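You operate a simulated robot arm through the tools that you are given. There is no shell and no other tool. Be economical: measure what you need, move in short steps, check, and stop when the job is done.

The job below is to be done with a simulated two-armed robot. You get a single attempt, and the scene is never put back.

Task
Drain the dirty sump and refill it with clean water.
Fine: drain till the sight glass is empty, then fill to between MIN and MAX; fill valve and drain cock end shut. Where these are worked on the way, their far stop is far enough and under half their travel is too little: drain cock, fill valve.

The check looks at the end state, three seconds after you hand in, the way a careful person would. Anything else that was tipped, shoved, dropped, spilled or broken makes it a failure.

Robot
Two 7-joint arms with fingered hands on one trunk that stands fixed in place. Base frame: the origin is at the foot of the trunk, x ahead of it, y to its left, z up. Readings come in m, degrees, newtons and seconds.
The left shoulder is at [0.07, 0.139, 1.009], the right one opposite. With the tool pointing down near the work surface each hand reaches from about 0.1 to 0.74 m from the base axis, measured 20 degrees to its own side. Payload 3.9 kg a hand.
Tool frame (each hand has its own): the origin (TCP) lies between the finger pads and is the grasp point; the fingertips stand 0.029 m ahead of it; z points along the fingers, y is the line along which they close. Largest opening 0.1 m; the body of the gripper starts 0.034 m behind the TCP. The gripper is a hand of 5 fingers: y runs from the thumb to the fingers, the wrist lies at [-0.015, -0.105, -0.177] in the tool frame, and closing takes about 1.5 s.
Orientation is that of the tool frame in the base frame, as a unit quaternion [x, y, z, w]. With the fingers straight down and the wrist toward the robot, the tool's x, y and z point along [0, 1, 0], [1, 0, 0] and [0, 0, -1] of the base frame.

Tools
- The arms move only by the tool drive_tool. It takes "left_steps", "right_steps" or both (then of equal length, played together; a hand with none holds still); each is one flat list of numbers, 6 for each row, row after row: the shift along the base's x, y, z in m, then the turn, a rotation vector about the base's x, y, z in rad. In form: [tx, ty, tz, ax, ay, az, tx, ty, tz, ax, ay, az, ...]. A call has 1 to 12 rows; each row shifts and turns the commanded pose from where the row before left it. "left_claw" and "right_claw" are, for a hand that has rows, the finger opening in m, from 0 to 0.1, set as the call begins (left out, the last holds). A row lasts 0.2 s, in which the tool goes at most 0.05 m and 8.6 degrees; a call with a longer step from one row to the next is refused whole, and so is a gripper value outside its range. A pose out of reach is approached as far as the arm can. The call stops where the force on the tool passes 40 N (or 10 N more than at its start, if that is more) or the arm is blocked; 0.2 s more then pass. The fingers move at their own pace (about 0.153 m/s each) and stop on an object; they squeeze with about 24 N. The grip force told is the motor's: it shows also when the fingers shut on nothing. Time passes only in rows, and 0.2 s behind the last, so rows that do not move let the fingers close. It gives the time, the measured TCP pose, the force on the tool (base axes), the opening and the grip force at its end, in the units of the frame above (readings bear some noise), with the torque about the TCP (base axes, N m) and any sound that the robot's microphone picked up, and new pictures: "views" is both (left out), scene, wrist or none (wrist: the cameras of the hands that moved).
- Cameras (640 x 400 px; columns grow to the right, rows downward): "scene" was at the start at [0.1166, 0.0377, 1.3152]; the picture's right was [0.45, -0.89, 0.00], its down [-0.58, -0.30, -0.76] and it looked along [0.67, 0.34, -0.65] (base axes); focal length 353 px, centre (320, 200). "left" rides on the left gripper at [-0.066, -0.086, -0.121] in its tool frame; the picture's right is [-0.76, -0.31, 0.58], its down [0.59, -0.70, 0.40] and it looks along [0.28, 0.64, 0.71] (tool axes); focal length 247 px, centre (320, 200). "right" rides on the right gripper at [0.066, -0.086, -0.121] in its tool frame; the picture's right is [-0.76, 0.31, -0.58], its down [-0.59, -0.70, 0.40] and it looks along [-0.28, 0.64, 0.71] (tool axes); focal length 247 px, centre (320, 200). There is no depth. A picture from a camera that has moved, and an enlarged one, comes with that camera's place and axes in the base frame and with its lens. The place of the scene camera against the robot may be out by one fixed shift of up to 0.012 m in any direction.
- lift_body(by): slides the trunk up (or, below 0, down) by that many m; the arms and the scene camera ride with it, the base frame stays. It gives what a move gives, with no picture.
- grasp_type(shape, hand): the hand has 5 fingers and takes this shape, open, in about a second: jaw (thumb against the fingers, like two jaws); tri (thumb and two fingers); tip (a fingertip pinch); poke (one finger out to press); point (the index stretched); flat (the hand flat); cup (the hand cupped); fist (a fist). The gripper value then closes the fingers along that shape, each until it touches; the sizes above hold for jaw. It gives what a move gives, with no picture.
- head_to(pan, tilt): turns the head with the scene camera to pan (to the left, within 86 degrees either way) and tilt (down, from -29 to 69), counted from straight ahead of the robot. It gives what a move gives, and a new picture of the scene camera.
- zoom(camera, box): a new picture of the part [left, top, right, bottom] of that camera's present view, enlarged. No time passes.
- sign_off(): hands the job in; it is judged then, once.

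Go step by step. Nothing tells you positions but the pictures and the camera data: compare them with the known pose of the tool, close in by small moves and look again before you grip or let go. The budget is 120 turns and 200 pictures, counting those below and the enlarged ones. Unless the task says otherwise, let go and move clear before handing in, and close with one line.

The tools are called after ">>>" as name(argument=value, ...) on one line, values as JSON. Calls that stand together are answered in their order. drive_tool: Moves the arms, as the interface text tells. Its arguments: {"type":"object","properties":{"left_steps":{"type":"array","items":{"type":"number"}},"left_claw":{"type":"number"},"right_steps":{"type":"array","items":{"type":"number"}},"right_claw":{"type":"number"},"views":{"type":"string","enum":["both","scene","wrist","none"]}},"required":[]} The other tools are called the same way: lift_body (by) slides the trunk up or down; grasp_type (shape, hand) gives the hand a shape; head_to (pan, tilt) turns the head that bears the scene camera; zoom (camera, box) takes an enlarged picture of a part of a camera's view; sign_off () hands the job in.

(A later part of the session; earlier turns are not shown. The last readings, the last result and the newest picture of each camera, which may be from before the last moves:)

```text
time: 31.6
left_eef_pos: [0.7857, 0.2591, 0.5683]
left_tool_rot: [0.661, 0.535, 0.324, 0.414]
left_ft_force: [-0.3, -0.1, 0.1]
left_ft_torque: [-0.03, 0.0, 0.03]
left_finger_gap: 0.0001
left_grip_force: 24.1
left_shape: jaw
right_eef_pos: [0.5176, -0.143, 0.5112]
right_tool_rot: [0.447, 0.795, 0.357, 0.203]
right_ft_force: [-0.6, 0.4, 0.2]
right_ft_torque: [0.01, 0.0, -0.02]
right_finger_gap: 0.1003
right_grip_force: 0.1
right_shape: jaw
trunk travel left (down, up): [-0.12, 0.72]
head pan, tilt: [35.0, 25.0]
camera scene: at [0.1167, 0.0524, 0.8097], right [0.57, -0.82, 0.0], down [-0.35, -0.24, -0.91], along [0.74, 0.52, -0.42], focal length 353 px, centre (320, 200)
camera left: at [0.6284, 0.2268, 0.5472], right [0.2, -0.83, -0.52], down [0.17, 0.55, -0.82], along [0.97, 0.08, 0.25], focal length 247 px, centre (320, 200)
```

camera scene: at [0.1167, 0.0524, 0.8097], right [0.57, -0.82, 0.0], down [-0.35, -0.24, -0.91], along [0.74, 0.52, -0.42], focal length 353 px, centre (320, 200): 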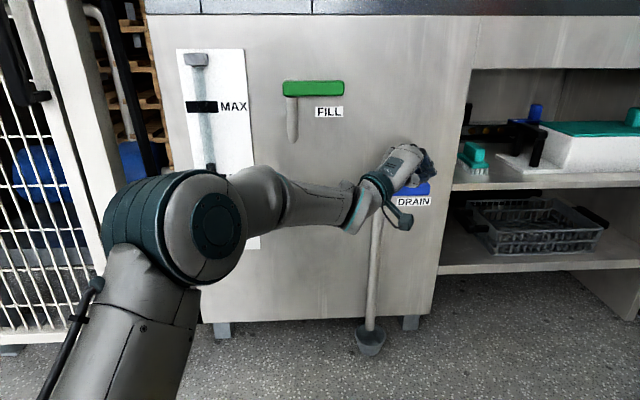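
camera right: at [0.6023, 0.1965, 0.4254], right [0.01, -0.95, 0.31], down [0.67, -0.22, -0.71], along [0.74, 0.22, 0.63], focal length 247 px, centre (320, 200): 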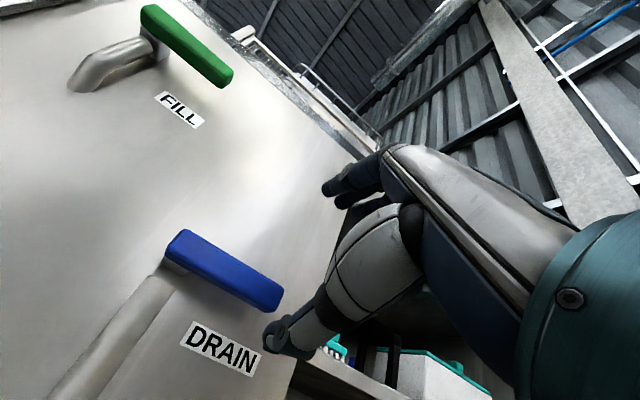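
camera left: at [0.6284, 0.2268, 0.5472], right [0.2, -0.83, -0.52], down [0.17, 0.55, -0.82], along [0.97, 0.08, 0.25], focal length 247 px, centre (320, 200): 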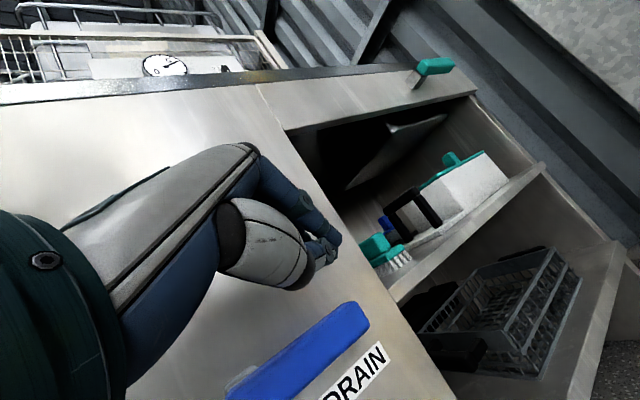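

The closed hand is above the blue handle. I'll ease in another 2 cm and press down in small steps, watching force and lever.

>>> drive_tool(left_steps=[0.013, 0.0015, 0, 0, 0, 0, 0.013, 0.0015, -0.005, 0, 0, 0, 0, 0, -0.015, 0, 0, 0, 0, 0, -0.015, 0, 0, 0, 0, 0, -0.012, 0, 0, 0], views="both")

```text
time: 32.8
left_eef_pos: [0.8117, 0.2641, 0.5194]
left_tool_rot: [0.661, 0.536, 0.322, 0.414]
left_ft_force: [-0.4, -0.2, 0.2]
left_ft_torque: [0.01, 0.0, 0.01]
left_finger_gap: 0.0
left_grip_force: 24.1
left_shape: jaw
right_eef_pos: [0.5174, -0.1416, 0.5102]
right_tool_rot: [0.448, 0.795, 0.356, 0.203]
right_ft_force: [1.7, -0.7, -0.5]
right_ft_torque: [0.03, 0.0, 0.0]
right_finger_gap: 0.0998
right_grip_force: 0.0
right_shape: jaw
trunk travel left (down, up): [-0.12, 0.72]
head pan, tilt: [35.0, 25.0]
camera scene: at [0.1166, 0.0523, 0.8097], right [0.57, -0.82, 0.0], down [-0.35, -0.24, -0.91], along [0.74, 0.52, -0.42], focal length 353 px, centre (320, 200)
camera left: at [0.6542, 0.2306, 0.4998], right [0.2, -0.83, -0.52], down [0.16, 0.55, -0.82], along [0.97, 0.08, 0.25], focal length 247 px, centre (320, 200)
```

scene: 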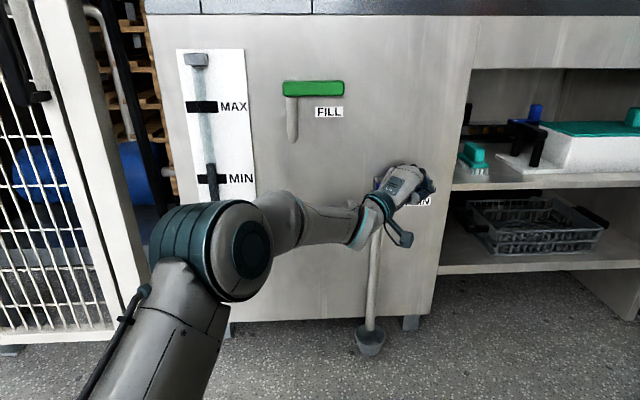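
left: 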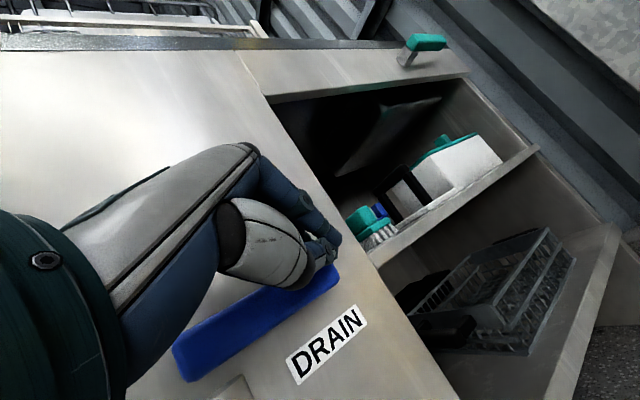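

The knuckles sit right over the handle's outer end and there's no force yet. I'll press further down.

>>> drive_tool(left_steps=[0, 0, -0.012, 0, 0, 0, 0, 0, -0.012, 0, 0, 0, -0.001, 0.001, -0.012, 0, 0, 0, -0.001, 0.001, -0.012, 0, 0, 0], views="both")

```text
time: 33.6
left_eef_pos: [0.8087, 0.2613, 0.5036]
left_tool_rot: [0.659, 0.527, 0.333, 0.421]
left_ft_force: [-21.1, -3.3, 16.2]
left_ft_torque: [0.56, -0.69, 0.7]
left_finger_gap: 0.0
left_grip_force: 24.0
left_shape: jaw
right_eef_pos: [0.5164, -0.1431, 0.5128]
right_tool_rot: [0.446, 0.795, 0.357, 0.204]
right_ft_force: [-0.2, -0.6, 0.1]
right_ft_torque: [-0.01, 0.01, -0.02]
right_finger_gap: 0.0999
right_grip_force: 0.0
right_shape: jaw
trunk travel left (down, up): [-0.12, 0.72]
head pan, tilt: [35.0, 25.0]
stopped in row 4 (left hand): the force on the tool passed its limit at 42 N (the readings are from after the stop); the commanded pose is now the measured one
camera scene: at [0.1136, 0.0514, 0.8103], right [0.57, -0.82, 0.0], down [-0.34, -0.24, -0.91], along [0.74, 0.52, -0.42], focal length 353 px, centre (320, 200)
camera left: at [0.6523, 0.2296, 0.4777], right [0.21, -0.83, -0.52], down [0.19, 0.56, -0.81], along [0.96, 0.07, 0.28], focal length 247 px, centre (320, 200)
```

scene: 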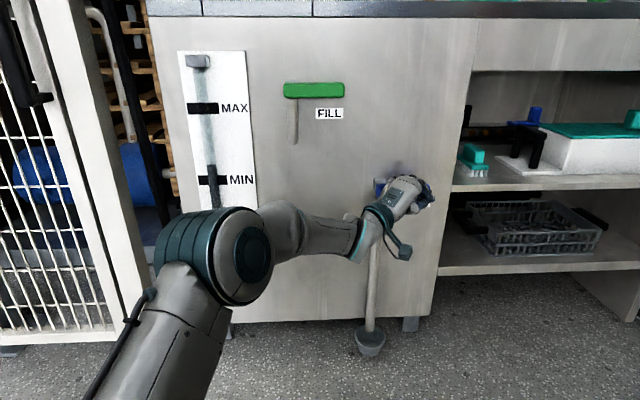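
left: 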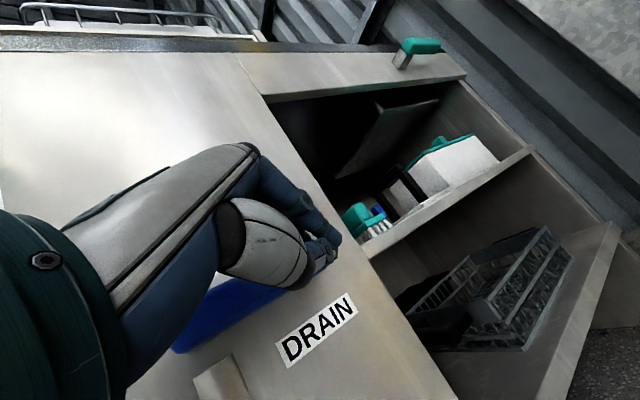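

Force built up mostly horizontally: the knuckles wedged on the handle's front edge. I'll back off, and switch to a single-finger "poke" shape, which gives a cleaner contact on top of the handle.

>>> drive_tool(left_steps=[-0.005, -0.002, 0.015, 0, 0, 0, -0.01, -0.004, 0.02, 0, 0, 0, -0.02, -0.01, 0.02, 0, 0, 0, -0.025, -0.01, 0.01, 0, 0, 0, -0.025, -0.005, 0, 0, 0, 0], views="none")

>>> grasp_type(shape="poke", hand="left")

>>> drive_tool(left_steps=[0, 0, 0, 0, 0, 0.08, 0, 0, 0, 0, 0, 0.08, 0, 0, 0, 0, 0, 0.08], views="both")

```text
time: 34.8
left_eef_pos: [0.7248, 0.2312, 0.5581]
left_tool_rot: [0.661, 0.532, 0.326, 0.418]
left_ft_force: [-0.2, 0.6, -0.2]
left_ft_torque: [-0.05, -0.03, -0.03]
left_finger_gap: 0.0003
left_grip_force: 23.8
left_shape: jaw
right_eef_pos: [0.5176, -0.1429, 0.5106]
right_tool_rot: [0.447, 0.795, 0.356, 0.203]
right_ft_force: [-0.1, 0.0, 0.2]
right_ft_torque: [0.0, 0.0, -0.01]
right_finger_gap: 0.1001
right_grip_force: 0.2
right_shape: jaw
trunk travel left (down, up): [-0.12, 0.72]
head pan, tilt: [35.0, 25.0]
```

```text
time: 35.7
left_eef_pos: [0.7238, 0.2315, 0.5594]
left_tool_rot: [0.66, 0.531, 0.327, 0.418]
left_ft_force: [0.0, 0.5, 1.2]
left_ft_torque: [-0.01, 0.04, 0.03]
left_finger_gap: 0.0
left_grip_force: 0.1
left_shape: poke
right_eef_pos: [0.5174, -0.1409, 0.5098]
right_tool_rot: [0.448, 0.795, 0.355, 0.203]
right_ft_force: [-0.4, 0.6, 0.7]
right_ft_torque: [-0.01, -0.02, 0.01]
right_finger_gap: 0.1001
right_grip_force: 0.1
right_shape: jaw
trunk travel left (down, up): [-0.12, 0.72]
head pan, tilt: [35.0, 25.0]
```

```text
time: 36.5
left_eef_pos: [0.7288, 0.2443, 0.5595]
left_tool_rot: [0.642, 0.554, 0.341, 0.405]
left_ft_force: [-0.3, -0.5, 1.0]
left_ft_torque: [-0.03, 0.04, -0.03]
left_finger_gap: 0.0
left_grip_force: 0.1
left_shape: poke
left hand out of reach, approached as far as the arm can: row 1, 2, 3
right_eef_pos: [0.5181, -0.1432, 0.5109]
right_tool_rot: [0.447, 0.795, 0.356, 0.203]
right_ft_force: [-0.5, -0.7, 0.0]
right_ft_torque: [-0.02, 0.03, 0.01]
right_finger_gap: 0.0998
right_grip_force: 0.0
right_shape: jaw
trunk travel left (down, up): [-0.12, 0.72]
head pan, tilt: [35.0, 25.0]
camera scene: at [0.1168, 0.0524, 0.8097], right [0.57, -0.82, 0.0], down [-0.35, -0.24, -0.91], along [0.74, 0.52, -0.42], focal length 353 px, centre (320, 200)
camera left: at [0.5745, 0.2017, 0.5371], right [0.26, -0.81, -0.52], down [0.14, 0.57, -0.81], along [0.95, 0.14, 0.26], focal length 247 px, centre (320, 200)
```

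scene: 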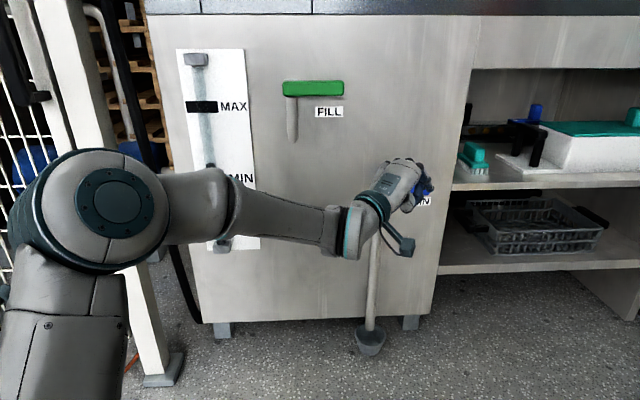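
left: 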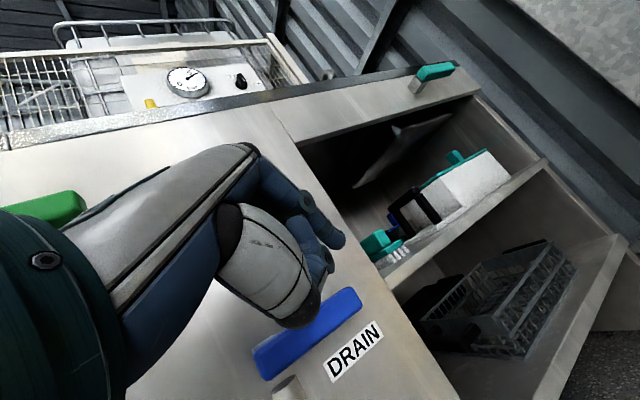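

>>> zoom(camera="scene", box=[330, 130, 490, 230])

>>> zoom(camera="left", box=[200, 150, 420, 400])

```text
4.00 times, centred on (410, 180) of scene
camera zoom: at [0.1168, 0.0524, 0.8097], right [0.57, -0.82, 0.0], down [-0.35, -0.24, -0.91], along [0.74, 0.52, -0.42], focal length 1413 px, centre (-40, 280)
```

zoom: 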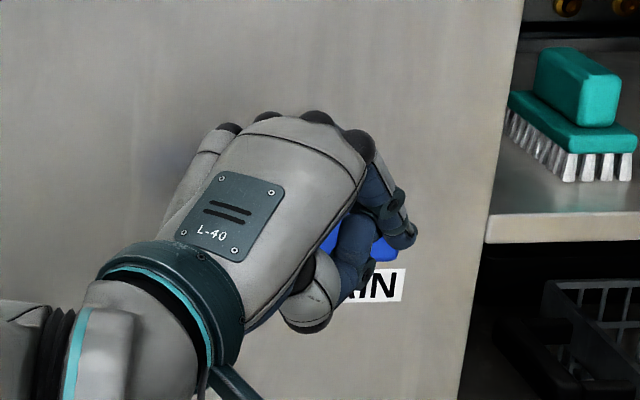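

```text
1.60 times, centred on (310, 275) of left
camera zoom: at [0.5745, 0.2017, 0.5371], right [0.26, -0.81, -0.52], down [0.14, 0.57, -0.81], along [0.95, 0.14, 0.26], focal length 395 px, centre (336, 80)
```

zoom: 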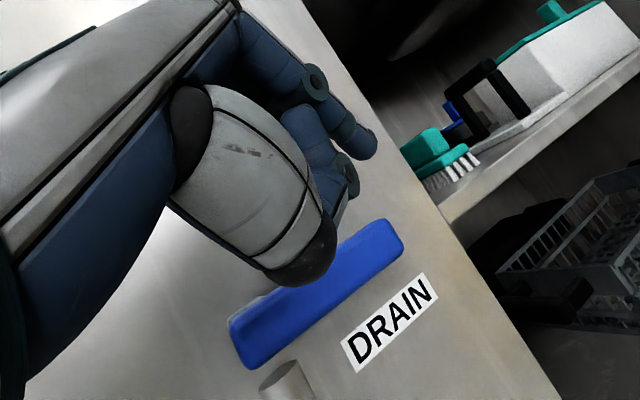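

The zoom shows the hand's palm runs along tool y, so knuckles lead into the panel in this attitude. With the tool pointing down and the "point" shape the stretched index should stick straight forward as a rod; I'll back away, pitch down and change shape.

>>> drive_tool(left_steps=[-0.03, -0.01, 0.0, 0, 0, 0, -0.03, -0.01, 0.0, 0.02, 0.146, 0, -0.02, -0.005, -0.01, 0.02, 0.146, 0, -0.02, -0.005, -0.01, 0.02, 0.146, 0, -0.02, 0, -0.015, 0.02, 0.146, 0, 0, 0, -0.015, 0.02, 0.146, 0, 0, 0, -0.015, 0.02, 0.146, 0, 0, 0, -0.015, 0.02, 0.146, 0], views="none")

>>> grasp_type(shape="point", hand="left")

>>> drive_tool(left_steps=[0, 0, 0, 0, 0, 0.05], views="both")

```text
time: 38.3
left_eef_pos: [0.6115, 0.2253, 0.4803]
left_tool_rot: [0.753, 0.657, 0.02, 0.038]
left_ft_force: [0.4, -0.4, 0.5]
left_ft_torque: [0.0, 0.01, 0.01]
left_finger_gap: 0.0
left_grip_force: 0.0
left_shape: poke
left hand out of reach, approached as far as the arm can: row 1
right_eef_pos: [0.5167, -0.1421, 0.5108]
right_tool_rot: [0.447, 0.795, 0.356, 0.203]
right_ft_force: [-0.3, 0.6, -0.6]
right_ft_torque: [0.0, -0.01, 0.0]
right_finger_gap: 0.1002
right_grip_force: 0.2
right_shape: jaw
trunk travel left (down, up): [-0.12, 0.72]
head pan, tilt: [35.0, 25.0]
```

```text
time: 39.2
left_eef_pos: [0.6121, 0.2262, 0.4804]
left_tool_rot: [0.753, 0.657, 0.021, 0.039]
left_ft_force: [0.0, 0.1, 0.4]
left_ft_torque: [-0.04, 0.0, -0.01]
left_finger_gap: 0.0
left_grip_force: 0.1
left_shape: point
right_eef_pos: [0.5182, -0.143, 0.5102]
right_tool_rot: [0.447, 0.795, 0.356, 0.203]
right_ft_force: [-1.1, 0.6, 0.3]
right_ft_torque: [-0.01, -0.01, -0.01]
right_finger_gap: 0.0999
right_grip_force: 0.2
right_shape: jaw
trunk travel left (down, up): [-0.12, 0.72]
head pan, tilt: [35.0, 25.0]
```

```text
time: 39.6
left_eef_pos: [0.6126, 0.2258, 0.4807]
left_tool_rot: [0.736, 0.676, 0.022, 0.038]
left_ft_force: [0.4, -0.1, -0.1]
left_ft_torque: [0.04, 0.02, -0.01]
left_finger_gap: 0.0
left_grip_force: 0.0
left_shape: point
right_eef_pos: [0.5179, -0.1428, 0.511]
right_tool_rot: [0.447, 0.795, 0.357, 0.203]
right_ft_force: [0.2, -0.2, -0.1]
right_ft_torque: [0.04, 0.01, -0.01]
right_finger_gap: 0.1
right_grip_force: 0.1
right_shape: jaw
trunk travel left (down, up): [-0.12, 0.72]
head pan, tilt: [35.0, 25.0]
camera scene: at [0.1168, 0.0524, 0.8097], right [0.57, -0.82, 0.0], down [-0.35, -0.24, -0.91], along [0.74, 0.52, -0.42], focal length 353 px, centre (320, 200)
camera left: at [0.5111, 0.1703, 0.5958], right [-0.32, -0.74, -0.59], down [-0.61, 0.64, -0.47], along [0.72, 0.21, -0.66], focal length 247 px, centre (320, 200)
```

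scene: 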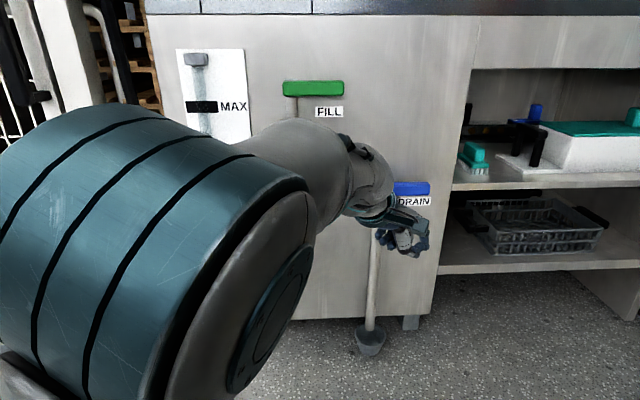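
left: 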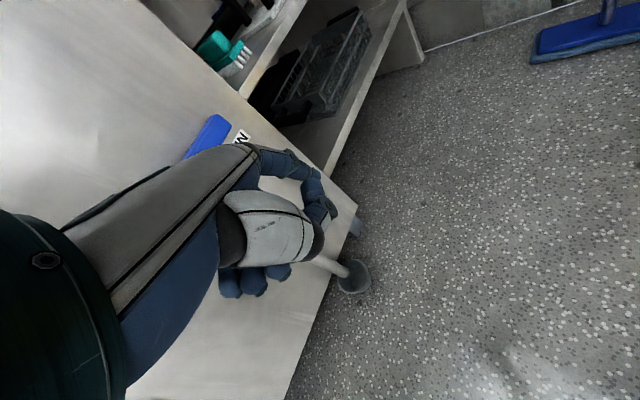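

The gripper value 0 has closed the shape, curling the index. I'll open it to see the real "point" shape.

>>> drive_tool(left_steps=[0, 0, 0, 0, 0, 0, 0, 0, 0, 0, 0, 0, 0, 0, 0, 0, 0, 0, 0, 0, 0, 0, 0, 0, 0, 0, 0, 0, 0, 0], left_claw=0.1, views="both")

>>> zoom(camera="left", box=[160, 80, 400, 310])

>>> zoom(camera="scene", box=[320, 150, 480, 290])

```text
time: 40.8
left_eef_pos: [0.6116, 0.2268, 0.4807]
left_tool_rot: [0.735, 0.677, 0.022, 0.037]
left_ft_force: [-0.5, 0.2, -0.6]
left_ft_torque: [-0.01, 0.0, 0.0]
left_finger_gap: 0.0002
left_grip_force: 0.0
left_shape: point
right_eef_pos: [0.5178, -0.1436, 0.511]
right_tool_rot: [0.447, 0.795, 0.356, 0.203]
right_ft_force: [-0.6, -0.6, -0.3]
right_ft_torque: [-0.02, -0.01, -0.02]
right_finger_gap: 0.1002
right_grip_force: 0.1
right_shape: jaw
trunk travel left (down, up): [-0.12, 0.72]
head pan, tilt: [35.0, 25.0]
camera scene: at [0.1168, 0.0523, 0.8097], right [0.57, -0.82, 0.0], down [-0.35, -0.24, -0.91], along [0.74, 0.52, -0.42], focal length 353 px, centre (320, 200)
camera left: at [0.511, 0.1703, 0.5957], right [-0.32, -0.74, -0.59], down [-0.61, 0.63, -0.47], along [0.72, 0.21, -0.66], focal length 247 px, centre (320, 200)
```

scene: 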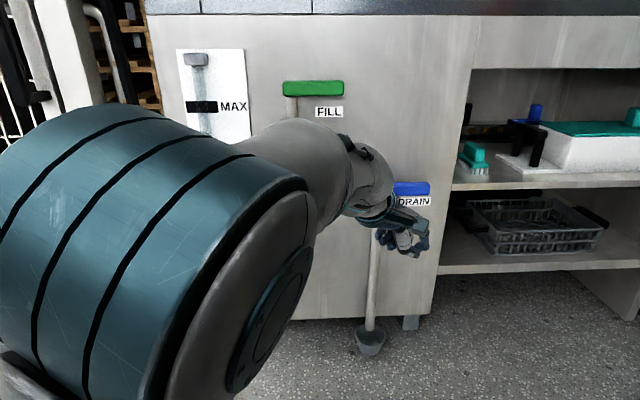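
left: 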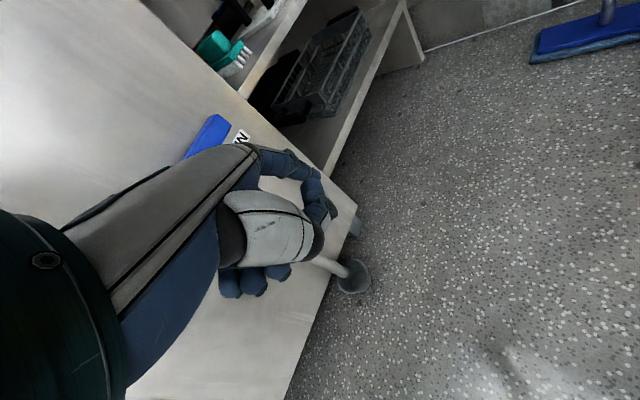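

```text
1.74 times, centred on (280, 195) of left
camera zoom: at [0.511, 0.1703, 0.5957], right [-0.32, -0.74, -0.59], down [-0.61, 0.63, -0.47], along [0.72, 0.21, -0.66], focal length 430 px, centre (390, 209)
```

zoom: 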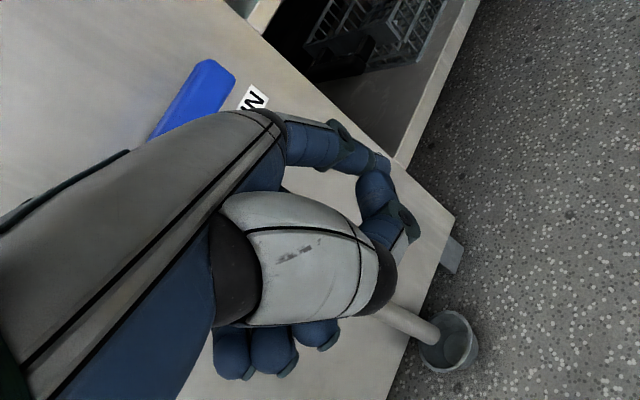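

```text
2.86 times, centred on (400, 220) of scene
camera zoom: at [0.1168, 0.0523, 0.8097], right [0.57, -0.82, 0.0], down [-0.35, -0.24, -0.91], along [0.74, 0.52, -0.42], focal length 1009 px, centre (91, 143)
```

zoom: 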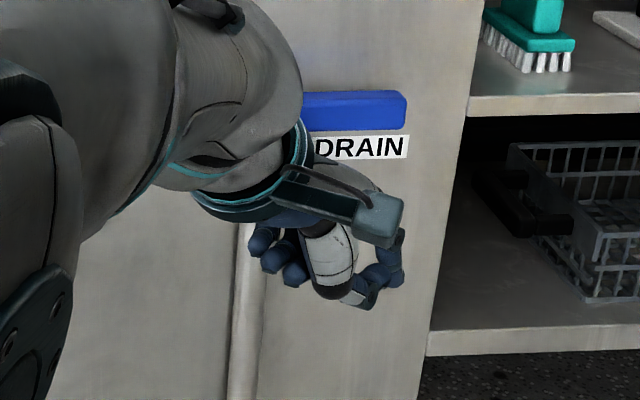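

"Point" leaves the index bent here. I'll try "flat", which should stretch the fingers straight forward as a paddle.

>>> grasp_type(shape="flat", hand="left")

>>> zoom(camera="left", box=[160, 80, 400, 310])

>>> zoom(camera="scene", box=[320, 150, 480, 290])

```text
time: 41.7
left_eef_pos: [0.6114, 0.226, 0.4807]
left_tool_rot: [0.736, 0.676, 0.022, 0.039]
left_ft_force: [0.0, -0.3, -0.9]
left_ft_torque: [0.01, 0.01, -0.02]
left_finger_gap: 0.093
left_grip_force: 0.0
left_shape: flat
right_eef_pos: [0.5183, -0.1419, 0.51]
right_tool_rot: [0.447, 0.795, 0.356, 0.204]
right_ft_force: [1.3, -0.9, -1.4]
right_ft_torque: [0.02, 0.0, 0.04]
right_finger_gap: 0.1001
right_grip_force: 0.0
right_shape: jaw
trunk travel left (down, up): [-0.12, 0.72]
head pan, tilt: [35.0, 25.0]
```

```text
1.74 times, centred on (280, 195) of left
camera zoom: at [0.511, 0.1703, 0.5957], right [-0.32, -0.74, -0.59], down [-0.61, 0.63, -0.47], along [0.72, 0.21, -0.66], focal length 430 px, centre (390, 209)
```

zoom: 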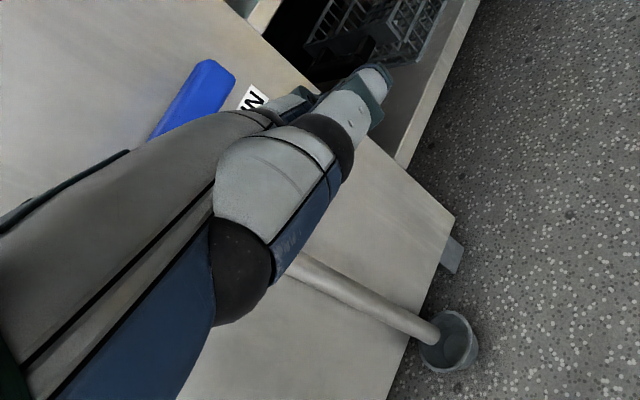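

```text
2.86 times, centred on (400, 220) of scene
camera zoom: at [0.1168, 0.0523, 0.8097], right [0.57, -0.82, 0.0], down [-0.35, -0.24, -0.91], along [0.74, 0.52, -0.42], focal length 1009 px, centre (91, 143)
```

zoom: 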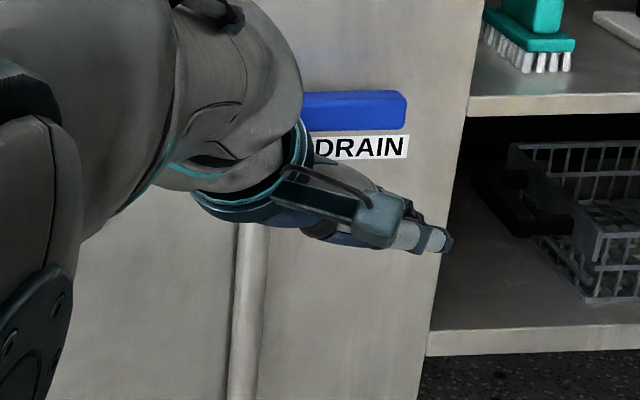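

The flat hand makes a straight paddle about 12 cm ahead of the TCP. I'll pitch up 40° so the paddle lies horizontal, and bring it above and just in front of the blue handle.

>>> drive_tool(left_steps=[0.013, 0.006, 0.006, -0.01, -0.14, 0, 0.013, 0.006, 0.006, -0.01, -0.14, 0, 0.013, 0.006, 0.006, -0.01, -0.14, 0, 0.013, 0.006, 0.006, -0.01, -0.14, 0, 0.013, 0.006, 0.006, -0.01, -0.14, 0], views="both")

>>> zoom(camera="scene", box=[320, 110, 480, 250])

```text
time: 42.9
left_eef_pos: [0.6762, 0.2552, 0.5114]
left_tool_rot: [0.681, 0.623, 0.257, 0.286]
left_ft_force: [0.1, -0.3, 0.3]
left_ft_torque: [0.02, -0.01, 0.02]
left_finger_gap: 0.0933
left_grip_force: 0.1
left_shape: flat
right_eef_pos: [0.5173, -0.1427, 0.5111]
right_tool_rot: [0.447, 0.795, 0.356, 0.203]
right_ft_force: [0.3, -0.5, 0.1]
right_ft_torque: [-0.01, -0.02, 0.04]
right_finger_gap: 0.1
right_grip_force: 0.1
right_shape: jaw
trunk travel left (down, up): [-0.12, 0.72]
head pan, tilt: [35.0, 25.0]
camera scene: at [0.1167, 0.0522, 0.8097], right [0.57, -0.82, 0.0], down [-0.35, -0.24, -0.91], along [0.74, 0.52, -0.42], focal length 353 px, centre (320, 200)
camera left: at [0.5251, 0.2037, 0.5368], right [0.12, -0.78, -0.62], down [-0.16, 0.6, -0.78], along [0.98, 0.19, -0.05], focal length 247 px, centre (320, 200)
```

scene: 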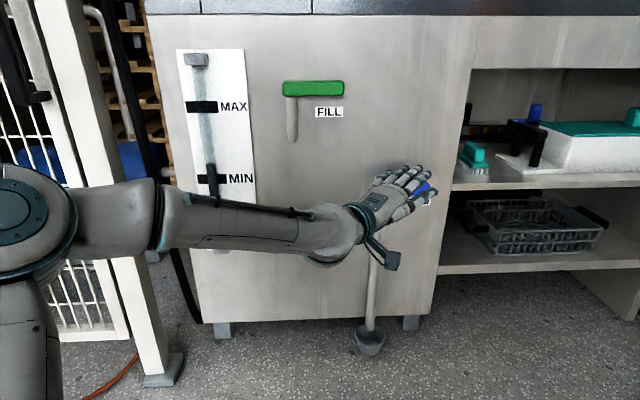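
left: 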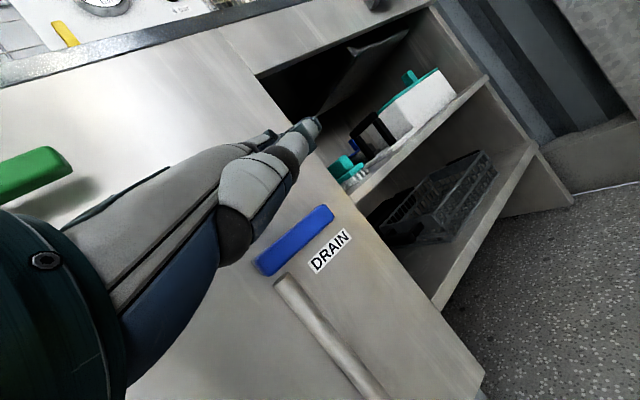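

```text
2.86 times, centred on (400, 180) of scene
camera zoom: at [0.1167, 0.0522, 0.8097], right [0.57, -0.82, 0.0], down [-0.35, -0.24, -0.91], along [0.74, 0.52, -0.42], focal length 1009 px, centre (91, 257)
```

zoom: 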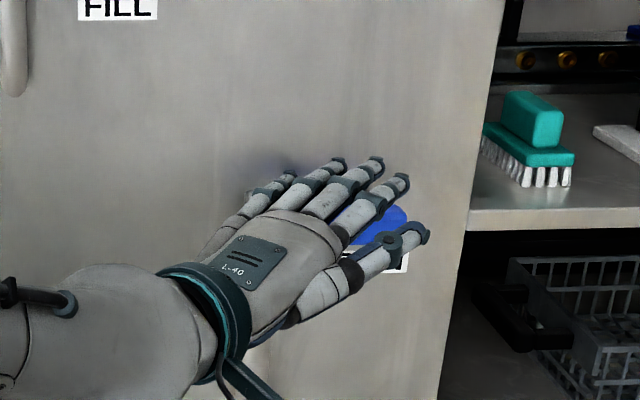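

The paddle is just above and in front of the blue handle. I'll slide it forward about 6.5 cm over the handle at the same height.

>>> drive_tool(left_steps=[0.0175, 0.004, 0, 0, 0, 0, 0.0175, 0.004, 0, 0, 0, 0, 0.0175, 0.004, 0, 0, 0, 0, 0.0175, 0.004, 0, 0, 0, 0], views="wrist")

>>> zoom(camera="scene", box=[320, 110, 480, 250])

```text
time: 43.9
left_eef_pos: [0.747, 0.2717, 0.5126]
left_tool_rot: [0.683, 0.621, 0.256, 0.285]
left_ft_force: [-0.6, 0.0, -0.3]
left_ft_torque: [0.02, -0.02, 0.04]
left_finger_gap: 0.0931
left_grip_force: 0.1
left_shape: flat
right_eef_pos: [0.5174, -0.1435, 0.5099]
right_tool_rot: [0.447, 0.795, 0.356, 0.203]
right_ft_force: [0.4, -0.1, 0.0]
right_ft_torque: [0.02, 0.02, 0.0]
right_finger_gap: 0.1
right_grip_force: 0.1
right_shape: jaw
trunk travel left (down, up): [-0.12, 0.72]
head pan, tilt: [35.0, 25.0]
camera left: at [0.5955, 0.2198, 0.5372], right [0.12, -0.78, -0.62], down [-0.16, 0.6, -0.78], along [0.98, 0.19, -0.05], focal length 247 px, centre (320, 200)
```

left: 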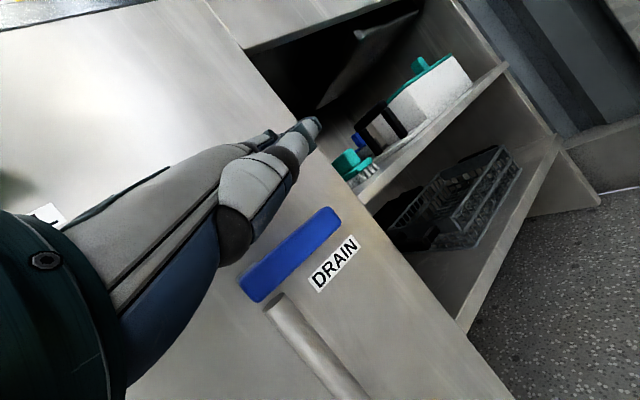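

```text
2.86 times, centred on (400, 180) of scene
camera zoom: at [0.1167, 0.0523, 0.8097], right [0.57, -0.82, 0.0], down [-0.35, -0.24, -0.91], along [0.74, 0.52, -0.42], focal length 1009 px, centre (91, 257)
```

zoom: 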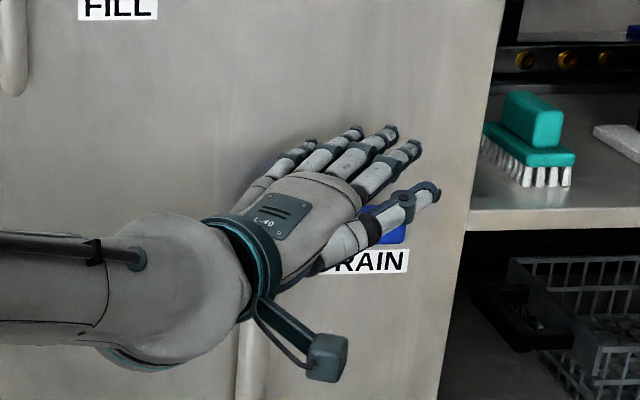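

The hand is over the handle with no contact. Pressing down now in small steps.

>>> drive_tool(left_steps=[0, 0, -0.015, 0, 0, 0, 0, 0, -0.015, 0, 0, 0, 0, 0, -0.012, 0, 0, 0, 0, 0, -0.012, 0, 0, 0, 0, 0, -0.012, 0, 0, 0], views="wrist")

>>> zoom(camera="scene", box=[320, 130, 480, 270])

```text
time: 45.1
left_eef_pos: [0.7476, 0.2728, 0.4459]
left_tool_rot: [0.682, 0.623, 0.257, 0.285]
left_ft_force: [0.0, 0.0, 0.6]
left_ft_torque: [-0.03, -0.02, 0.04]
left_finger_gap: 0.093
left_grip_force: 0.1
left_shape: flat
right_eef_pos: [0.5173, -0.1424, 0.51]
right_tool_rot: [0.447, 0.795, 0.356, 0.203]
right_ft_force: [0.8, 0.2, 0.0]
right_ft_torque: [0.0, -0.01, 0.0]
right_finger_gap: 0.0998
right_grip_force: 0.0
right_shape: jaw
trunk travel left (down, up): [-0.12, 0.72]
head pan, tilt: [35.0, 25.0]
camera left: at [0.5954, 0.2204, 0.4706], right [0.12, -0.77, -0.62], down [-0.16, 0.6, -0.78], along [0.98, 0.19, -0.05], focal length 247 px, centre (320, 200)
```

left: 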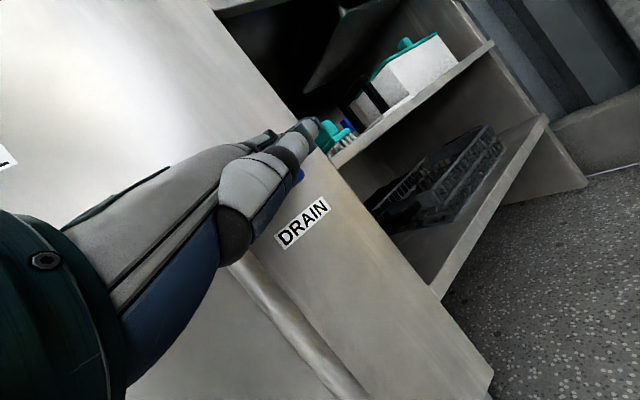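

```text
2.86 times, centred on (400, 200) of scene
camera zoom: at [0.1167, 0.0523, 0.8097], right [0.57, -0.82, 0.0], down [-0.35, -0.24, -0.91], along [0.74, 0.52, -0.42], focal length 1009 px, centre (91, 200)
```

zoom: 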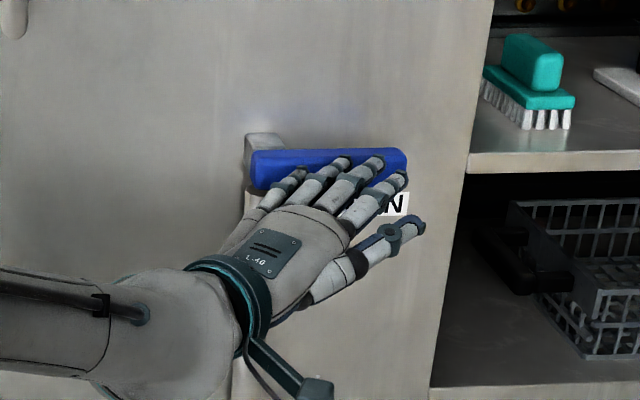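

The fingertips passed just in front of the handle. I'll raise, go 4 cm further in along the normal, and press again.

>>> drive_tool(left_steps=[-0.005, -0.004, 0.03, 0, 0, 0, 0, 0, 0.033, 0, 0, 0, 0.014, 0.011, 0, 0, 0, 0, 0.014, 0.011, 0, 0, 0, 0, 0.01, 0.007, 0, 0, 0, 0], views="wrist")

>>> zoom(camera="scene", box=[320, 110, 480, 250])

```text
time: 46.3
left_eef_pos: [0.7805, 0.2967, 0.5068]
left_tool_rot: [0.683, 0.622, 0.256, 0.285]
left_ft_force: [-0.2, 0.2, 0.2]
left_ft_torque: [-0.01, 0.0, -0.03]
left_finger_gap: 0.0932
left_grip_force: 0.1
left_shape: flat
right_eef_pos: [0.5166, -0.1419, 0.5096]
right_tool_rot: [0.447, 0.795, 0.356, 0.203]
right_ft_force: [0.0, 1.4, 1.0]
right_ft_torque: [0.0, -0.02, -0.01]
right_finger_gap: 0.1001
right_grip_force: 0.0
right_shape: jaw
trunk travel left (down, up): [-0.12, 0.72]
head pan, tilt: [35.0, 25.0]
camera left: at [0.6282, 0.2453, 0.5329], right [0.12, -0.77, -0.62], down [-0.16, 0.6, -0.78], along [0.98, 0.19, -0.05], focal length 247 px, centre (320, 200)
```

left: 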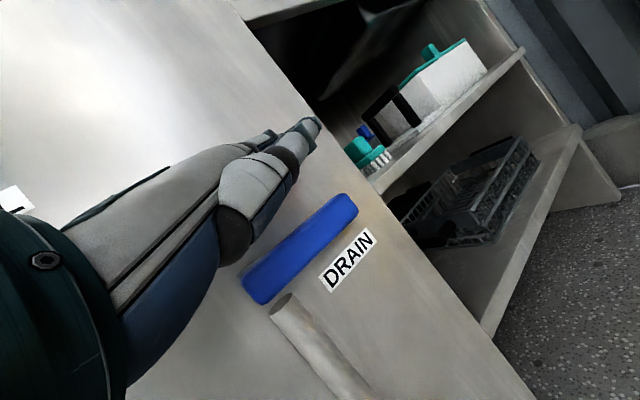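

```text
2.86 times, centred on (400, 180) of scene
camera zoom: at [0.1167, 0.0523, 0.8097], right [0.57, -0.82, 0.0], down [-0.35, -0.24, -0.91], along [0.74, 0.52, -0.42], focal length 1009 px, centre (91, 257)
```

zoom: 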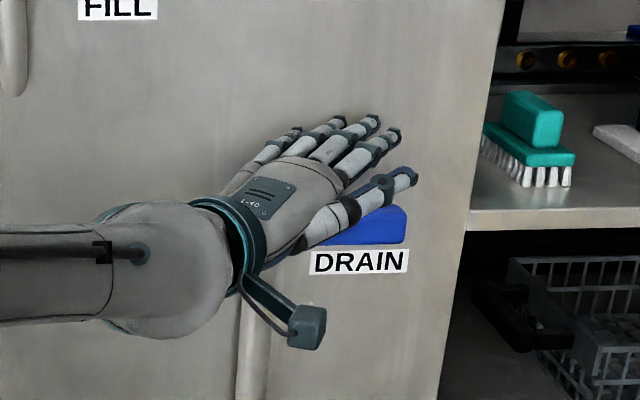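

>>> drive_tool(left_steps=[0.009, -0.012, 0, 0, 0, 0, 0, 0, -0.015, 0, 0, 0, 0, 0, -0.012, 0, 0, 0, 0, 0, -0.012, 0, 0, 0, 0, 0, -0.012, 0, 0, 0], views="wrist")

>>> zoom(camera="scene", box=[320, 130, 480, 270])

```text
time: 47.5
left_eef_pos: [0.7885, 0.2844, 0.4567]
left_tool_rot: [0.682, 0.622, 0.257, 0.285]
left_ft_force: [0.0, 0.7, 1.0]
left_ft_torque: [0.03, 0.01, -0.01]
left_finger_gap: 0.0933
left_grip_force: 0.1
left_shape: flat
right_eef_pos: [0.5162, -0.143, 0.5104]
right_tool_rot: [0.447, 0.795, 0.356, 0.203]
right_ft_force: [0.5, -0.3, 0.3]
right_ft_torque: [-0.02, -0.01, -0.02]
right_finger_gap: 0.0998
right_grip_force: 0.1
right_shape: jaw
trunk travel left (down, up): [-0.12, 0.72]
head pan, tilt: [35.0, 25.0]
camera left: at [0.637, 0.2329, 0.4824], right [0.12, -0.78, -0.62], down [-0.16, 0.6, -0.78], along [0.98, 0.19, -0.05], focal length 247 px, centre (320, 200)
```

left: 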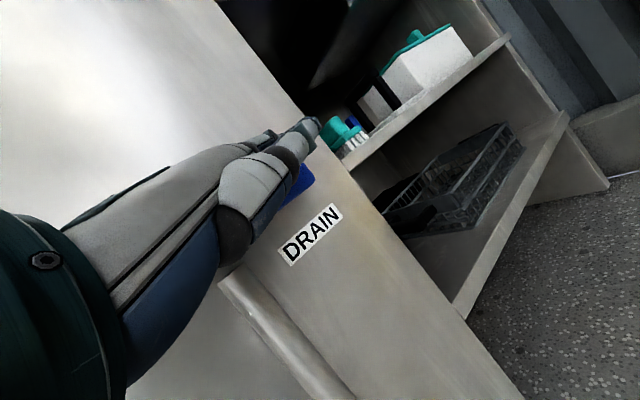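

```text
2.86 times, centred on (400, 200) of scene
camera zoom: at [0.1166, 0.0523, 0.8098], right [0.57, -0.82, 0.0], down [-0.35, -0.24, -0.91], along [0.74, 0.52, -0.42], focal length 1009 px, centre (91, 200)
```

zoom: 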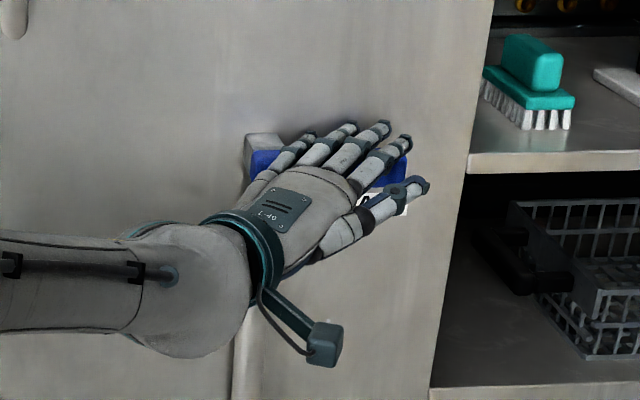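

The fingers now overlap the handle from above without contact yet. Continue down.

>>> drive_tool(left_steps=[0, 0, -0.01, 0, 0, 0, 0, 0, -0.01, 0, 0, 0, -0.001, 0.001, -0.012, 0, 0, 0, -0.002, 0.002, -0.012, 0, 0, 0], views="wrist")

>>> zoom(camera="scene", box=[320, 130, 480, 270])

```text
time: 48.4
left_eef_pos: [0.7894, 0.2845, 0.4466]
left_tool_rot: [0.678, 0.616, 0.27, 0.297]
left_ft_force: [-6.5, -3.9, 19.7]
left_ft_torque: [1.16, -0.77, 0.27]
left_finger_gap: 0.0931
left_grip_force: 0.0
left_shape: flat
right_eef_pos: [0.5168, -0.1427, 0.5124]
right_tool_rot: [0.447, 0.794, 0.357, 0.205]
right_ft_force: [0.2, -0.1, 0.1]
right_ft_torque: [-0.01, 0.02, 0.03]
right_finger_gap: 0.1
right_grip_force: 0.0
right_shape: jaw
trunk travel left (down, up): [-0.12, 0.72]
head pan, tilt: [35.0, 25.0]
stopped in row 4 (left hand): the force on the tool passed its limit at 42 N (the readings are from after the stop); the commanded pose is now the measured one
camera left: at [0.6372, 0.2325, 0.4654], right [0.14, -0.77, -0.62], down [-0.13, 0.6, -0.79], along [0.98, 0.19, -0.01], focal length 247 px, centre (320, 200)
```

left: 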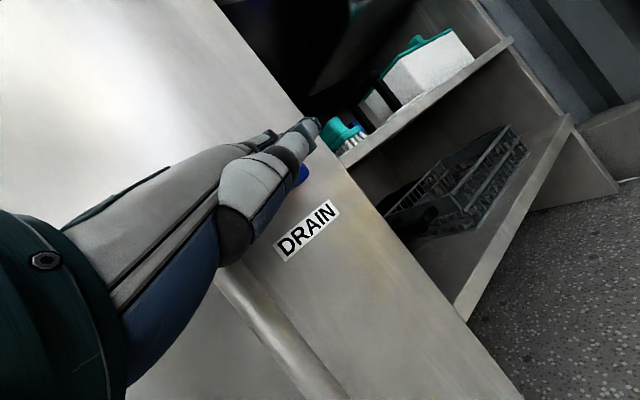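

```text
2.86 times, centred on (400, 200) of scene
camera zoom: at [0.1139, 0.0512, 0.8102], right [0.57, -0.82, 0.0], down [-0.34, -0.24, -0.91], along [0.74, 0.52, -0.42], focal length 1009 px, centre (91, 200)
```

zoom: 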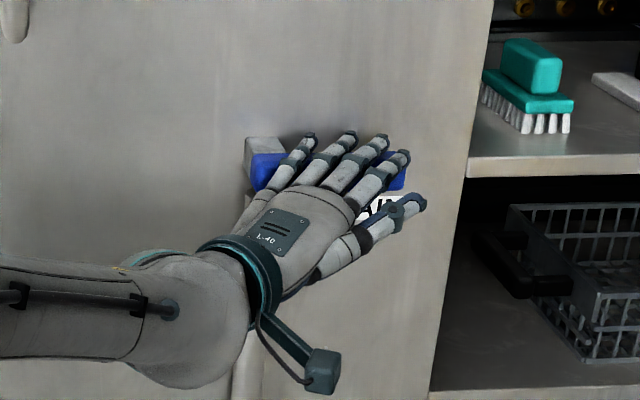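

Clean vertical contact reached 42 N without the handle turning, but the torque reading puts the contact only ~4 cm from the pivot. I'll lift, shift 4 cm outward and press again.

>>> drive_tool(left_steps=[0, 0, 0.02, 0, 0, 0, 0.012, -0.016, 0.01, 0, 0, 0, 0.013, -0.017, 0, 0, 0, 0, 0, 0, -0.012, 0, 0, 0, 0, 0, -0.012, 0, 0, 0, 0, 0, -0.01, 0, 0, 0, 0, 0, -0.01, 0, 0, 0, -0.001, 0.001, -0.01, 0, 0, 0], views="none")

>>> zoom(camera="scene", box=[320, 130, 480, 270])

```text
time: 50.1
left_eef_pos: [0.8165, 0.2521, 0.4442]
left_tool_rot: [0.674, 0.613, 0.279, 0.305]
left_ft_force: [-11.7, -4.6, 20.9]
left_ft_torque: [1.27, -1.02, 0.41]
left_finger_gap: 0.0934
left_grip_force: 0.0
left_shape: flat
right_eef_pos: [0.5169, -0.1432, 0.5121]
right_tool_rot: [0.447, 0.795, 0.357, 0.205]
right_ft_force: [-0.4, 0.6, -0.6]
right_ft_torque: [0.0, -0.02, 0.04]
right_finger_gap: 0.0998
right_grip_force: 0.1
right_shape: jaw
trunk travel left (down, up): [-0.12, 0.72]
head pan, tilt: [35.0, 25.0]
stopped in row 8 (left hand): the force on the tool passed its limit at 43 N (the readings are from after the stop); the commanded pose is now the measured one
```

```text
2.86 times, centred on (400, 200) of scene
camera zoom: at [0.1134, 0.0512, 0.8102], right [0.57, -0.82, 0.0], down [-0.34, -0.24, -0.91], along [0.74, 0.52, -0.42], focal length 1009 px, centre (91, 200)
```

zoom: 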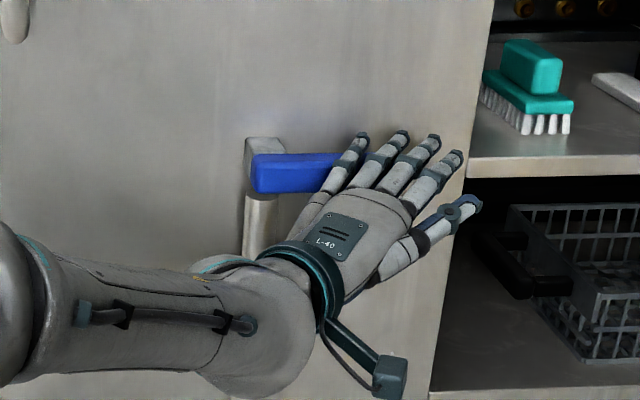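

43 N at a 7.6 cm arm didn't move it down, so it most likely opens upward. I'll back out, drop below the handle, come in under it and lift.

>>> drive_tool(left_steps=[0, 0, 0.015, 0, 0, 0, -0.02, -0.015, 0, 0, 0, 0, -0.025, -0.018, 0, 0, 0, 0, -0.02, -0.015, 0, 0, 0, 0, -0.015, 0.01, -0.03, 0, 0, 0, -0.005, 0.012, -0.035, 0, 0, 0, 0, 0, -0.035, 0, 0, 0, 0, 0, -0.02, 0, 0, 0], views="both")

```text
time: 51.9
left_eef_pos: [0.7333, 0.2256, 0.3266]
left_tool_rot: [0.676, 0.616, 0.272, 0.299]
left_ft_force: [0.2, 0.1, 0.4]
left_ft_torque: [0.0, -0.01, 0.0]
left_finger_gap: 0.093
left_grip_force: 0.0
left_shape: flat
right_eef_pos: [0.517, -0.1434, 0.5094]
right_tool_rot: [0.447, 0.795, 0.357, 0.203]
right_ft_force: [0.2, -0.2, 0.5]
right_ft_torque: [0.0, 0.02, -0.02]
right_finger_gap: 0.0999
right_grip_force: 0.0
right_shape: jaw
trunk travel left (down, up): [-0.12, 0.72]
head pan, tilt: [35.0, 25.0]
camera scene: at [0.1167, 0.0524, 0.8097], right [0.57, -0.82, 0.0], down [-0.35, -0.24, -0.91], along [0.74, 0.52, -0.42], focal length 353 px, centre (320, 200)
camera left: at [0.5799, 0.1747, 0.3451], right [0.15, -0.78, -0.61], down [-0.12, 0.6, -0.79], along [0.98, 0.19, -0.01], focal length 247 px, centre (320, 200)
```

scene: 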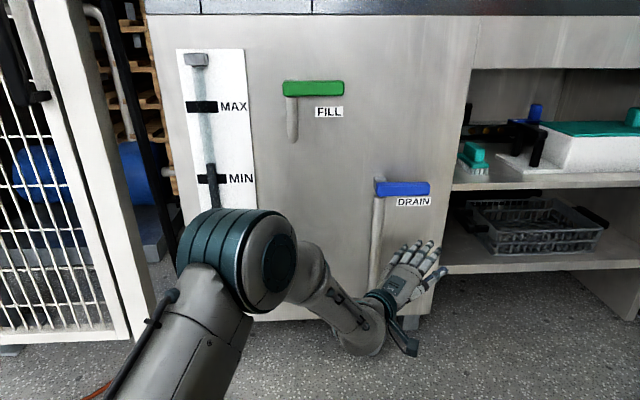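
left: 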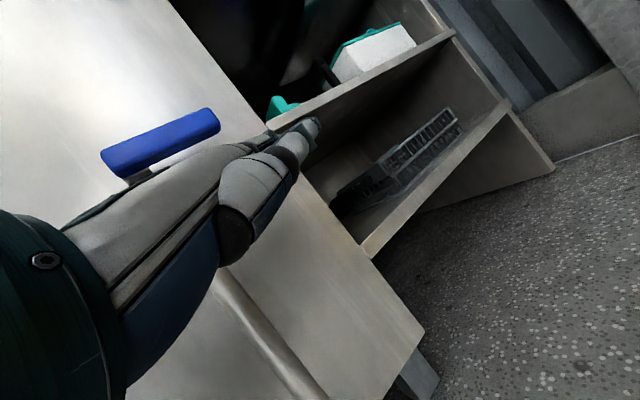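

Now below the handle with clear space. Moving in under it.

>>> drive_tool(left_steps=[0.0133, 0.0135, 0.006, 0, 0, 0, 0.0133, 0.0135, 0.006, 0, 0, 0, 0.0133, 0.0135, 0.006, 0, 0, 0, 0.0133, 0.0135, 0.006, 0, 0, 0], views="none")

>>> zoom(camera="scene", box=[320, 150, 480, 290])

```text
time: 52.9
left_eef_pos: [0.784, 0.2811, 0.3496]
left_tool_rot: [0.676, 0.616, 0.271, 0.298]
left_ft_force: [0.9, 0.4, 0.6]
left_ft_torque: [0.02, 0.01, 0.0]
left_finger_gap: 0.0931
left_grip_force: 0.0
left_shape: flat
right_eef_pos: [0.5162, -0.1431, 0.5103]
right_tool_rot: [0.448, 0.795, 0.356, 0.204]
right_ft_force: [-0.3, -0.5, 0.2]
right_ft_torque: [0.0, 0.0, 0.01]
right_finger_gap: 0.1002
right_grip_force: 0.1
right_shape: jaw
trunk travel left (down, up): [-0.12, 0.72]
head pan, tilt: [35.0, 25.0]
```

```text
2.86 times, centred on (400, 220) of scene
camera zoom: at [0.1168, 0.0523, 0.8097], right [0.57, -0.82, 0.0], down [-0.35, -0.24, -0.91], along [0.74, 0.52, -0.42], focal length 1009 px, centre (91, 143)
```

zoom: 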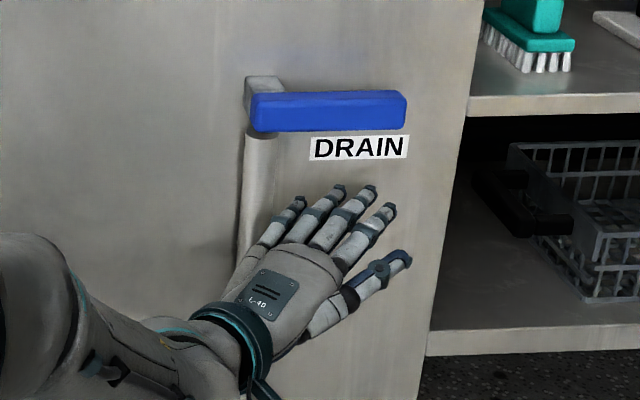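

Fingers are below the handle. Lifting now.

>>> drive_tool(left_steps=[0, 0, 0.012, 0, 0, 0, 0, 0, 0.012, 0, 0, 0, 0, 0, 0.012, 0, 0, 0, 0, 0, 0.012, 0, 0, 0, -0.001, 0.001, 0.012, 0, 0, 0, -0.002, 0.002, 0.012, 0, 0, 0], views="none")

>>> zoom(camera="scene", box=[320, 130, 480, 270])

```text
time: 54.3
left_eef_pos: [0.7834, 0.2828, 0.4212]
left_tool_rot: [0.678, 0.615, 0.27, 0.298]
left_ft_force: [3.1, -3.7, -8.4]
left_ft_torque: [0.0, 0.43, -0.22]
left_finger_gap: 0.0931
left_grip_force: 0.1
left_shape: flat
right_eef_pos: [0.5182, -0.1436, 0.5085]
right_tool_rot: [0.447, 0.795, 0.355, 0.203]
right_ft_force: [0.2, 0.5, 0.6]
right_ft_torque: [0.01, 0.0, 0.02]
right_finger_gap: 0.1
right_grip_force: 0.1
right_shape: jaw
trunk travel left (down, up): [-0.12, 0.72]
head pan, tilt: [35.0, 25.0]
```

```text
2.86 times, centred on (400, 200) of scene
camera zoom: at [0.1178, 0.0524, 0.8093], right [0.57, -0.82, 0.0], down [-0.35, -0.24, -0.91], along [0.74, 0.52, -0.42], focal length 1009 px, centre (91, 200)
```

zoom: 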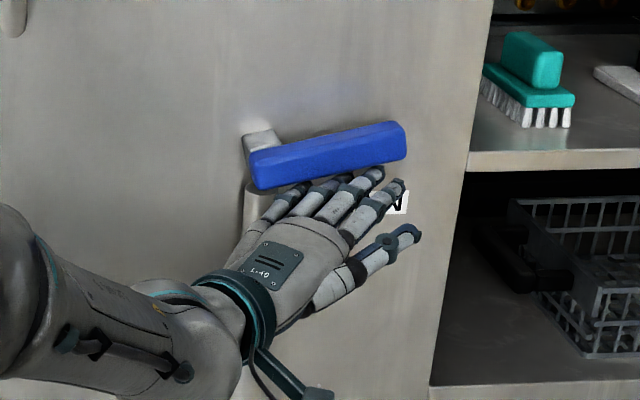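

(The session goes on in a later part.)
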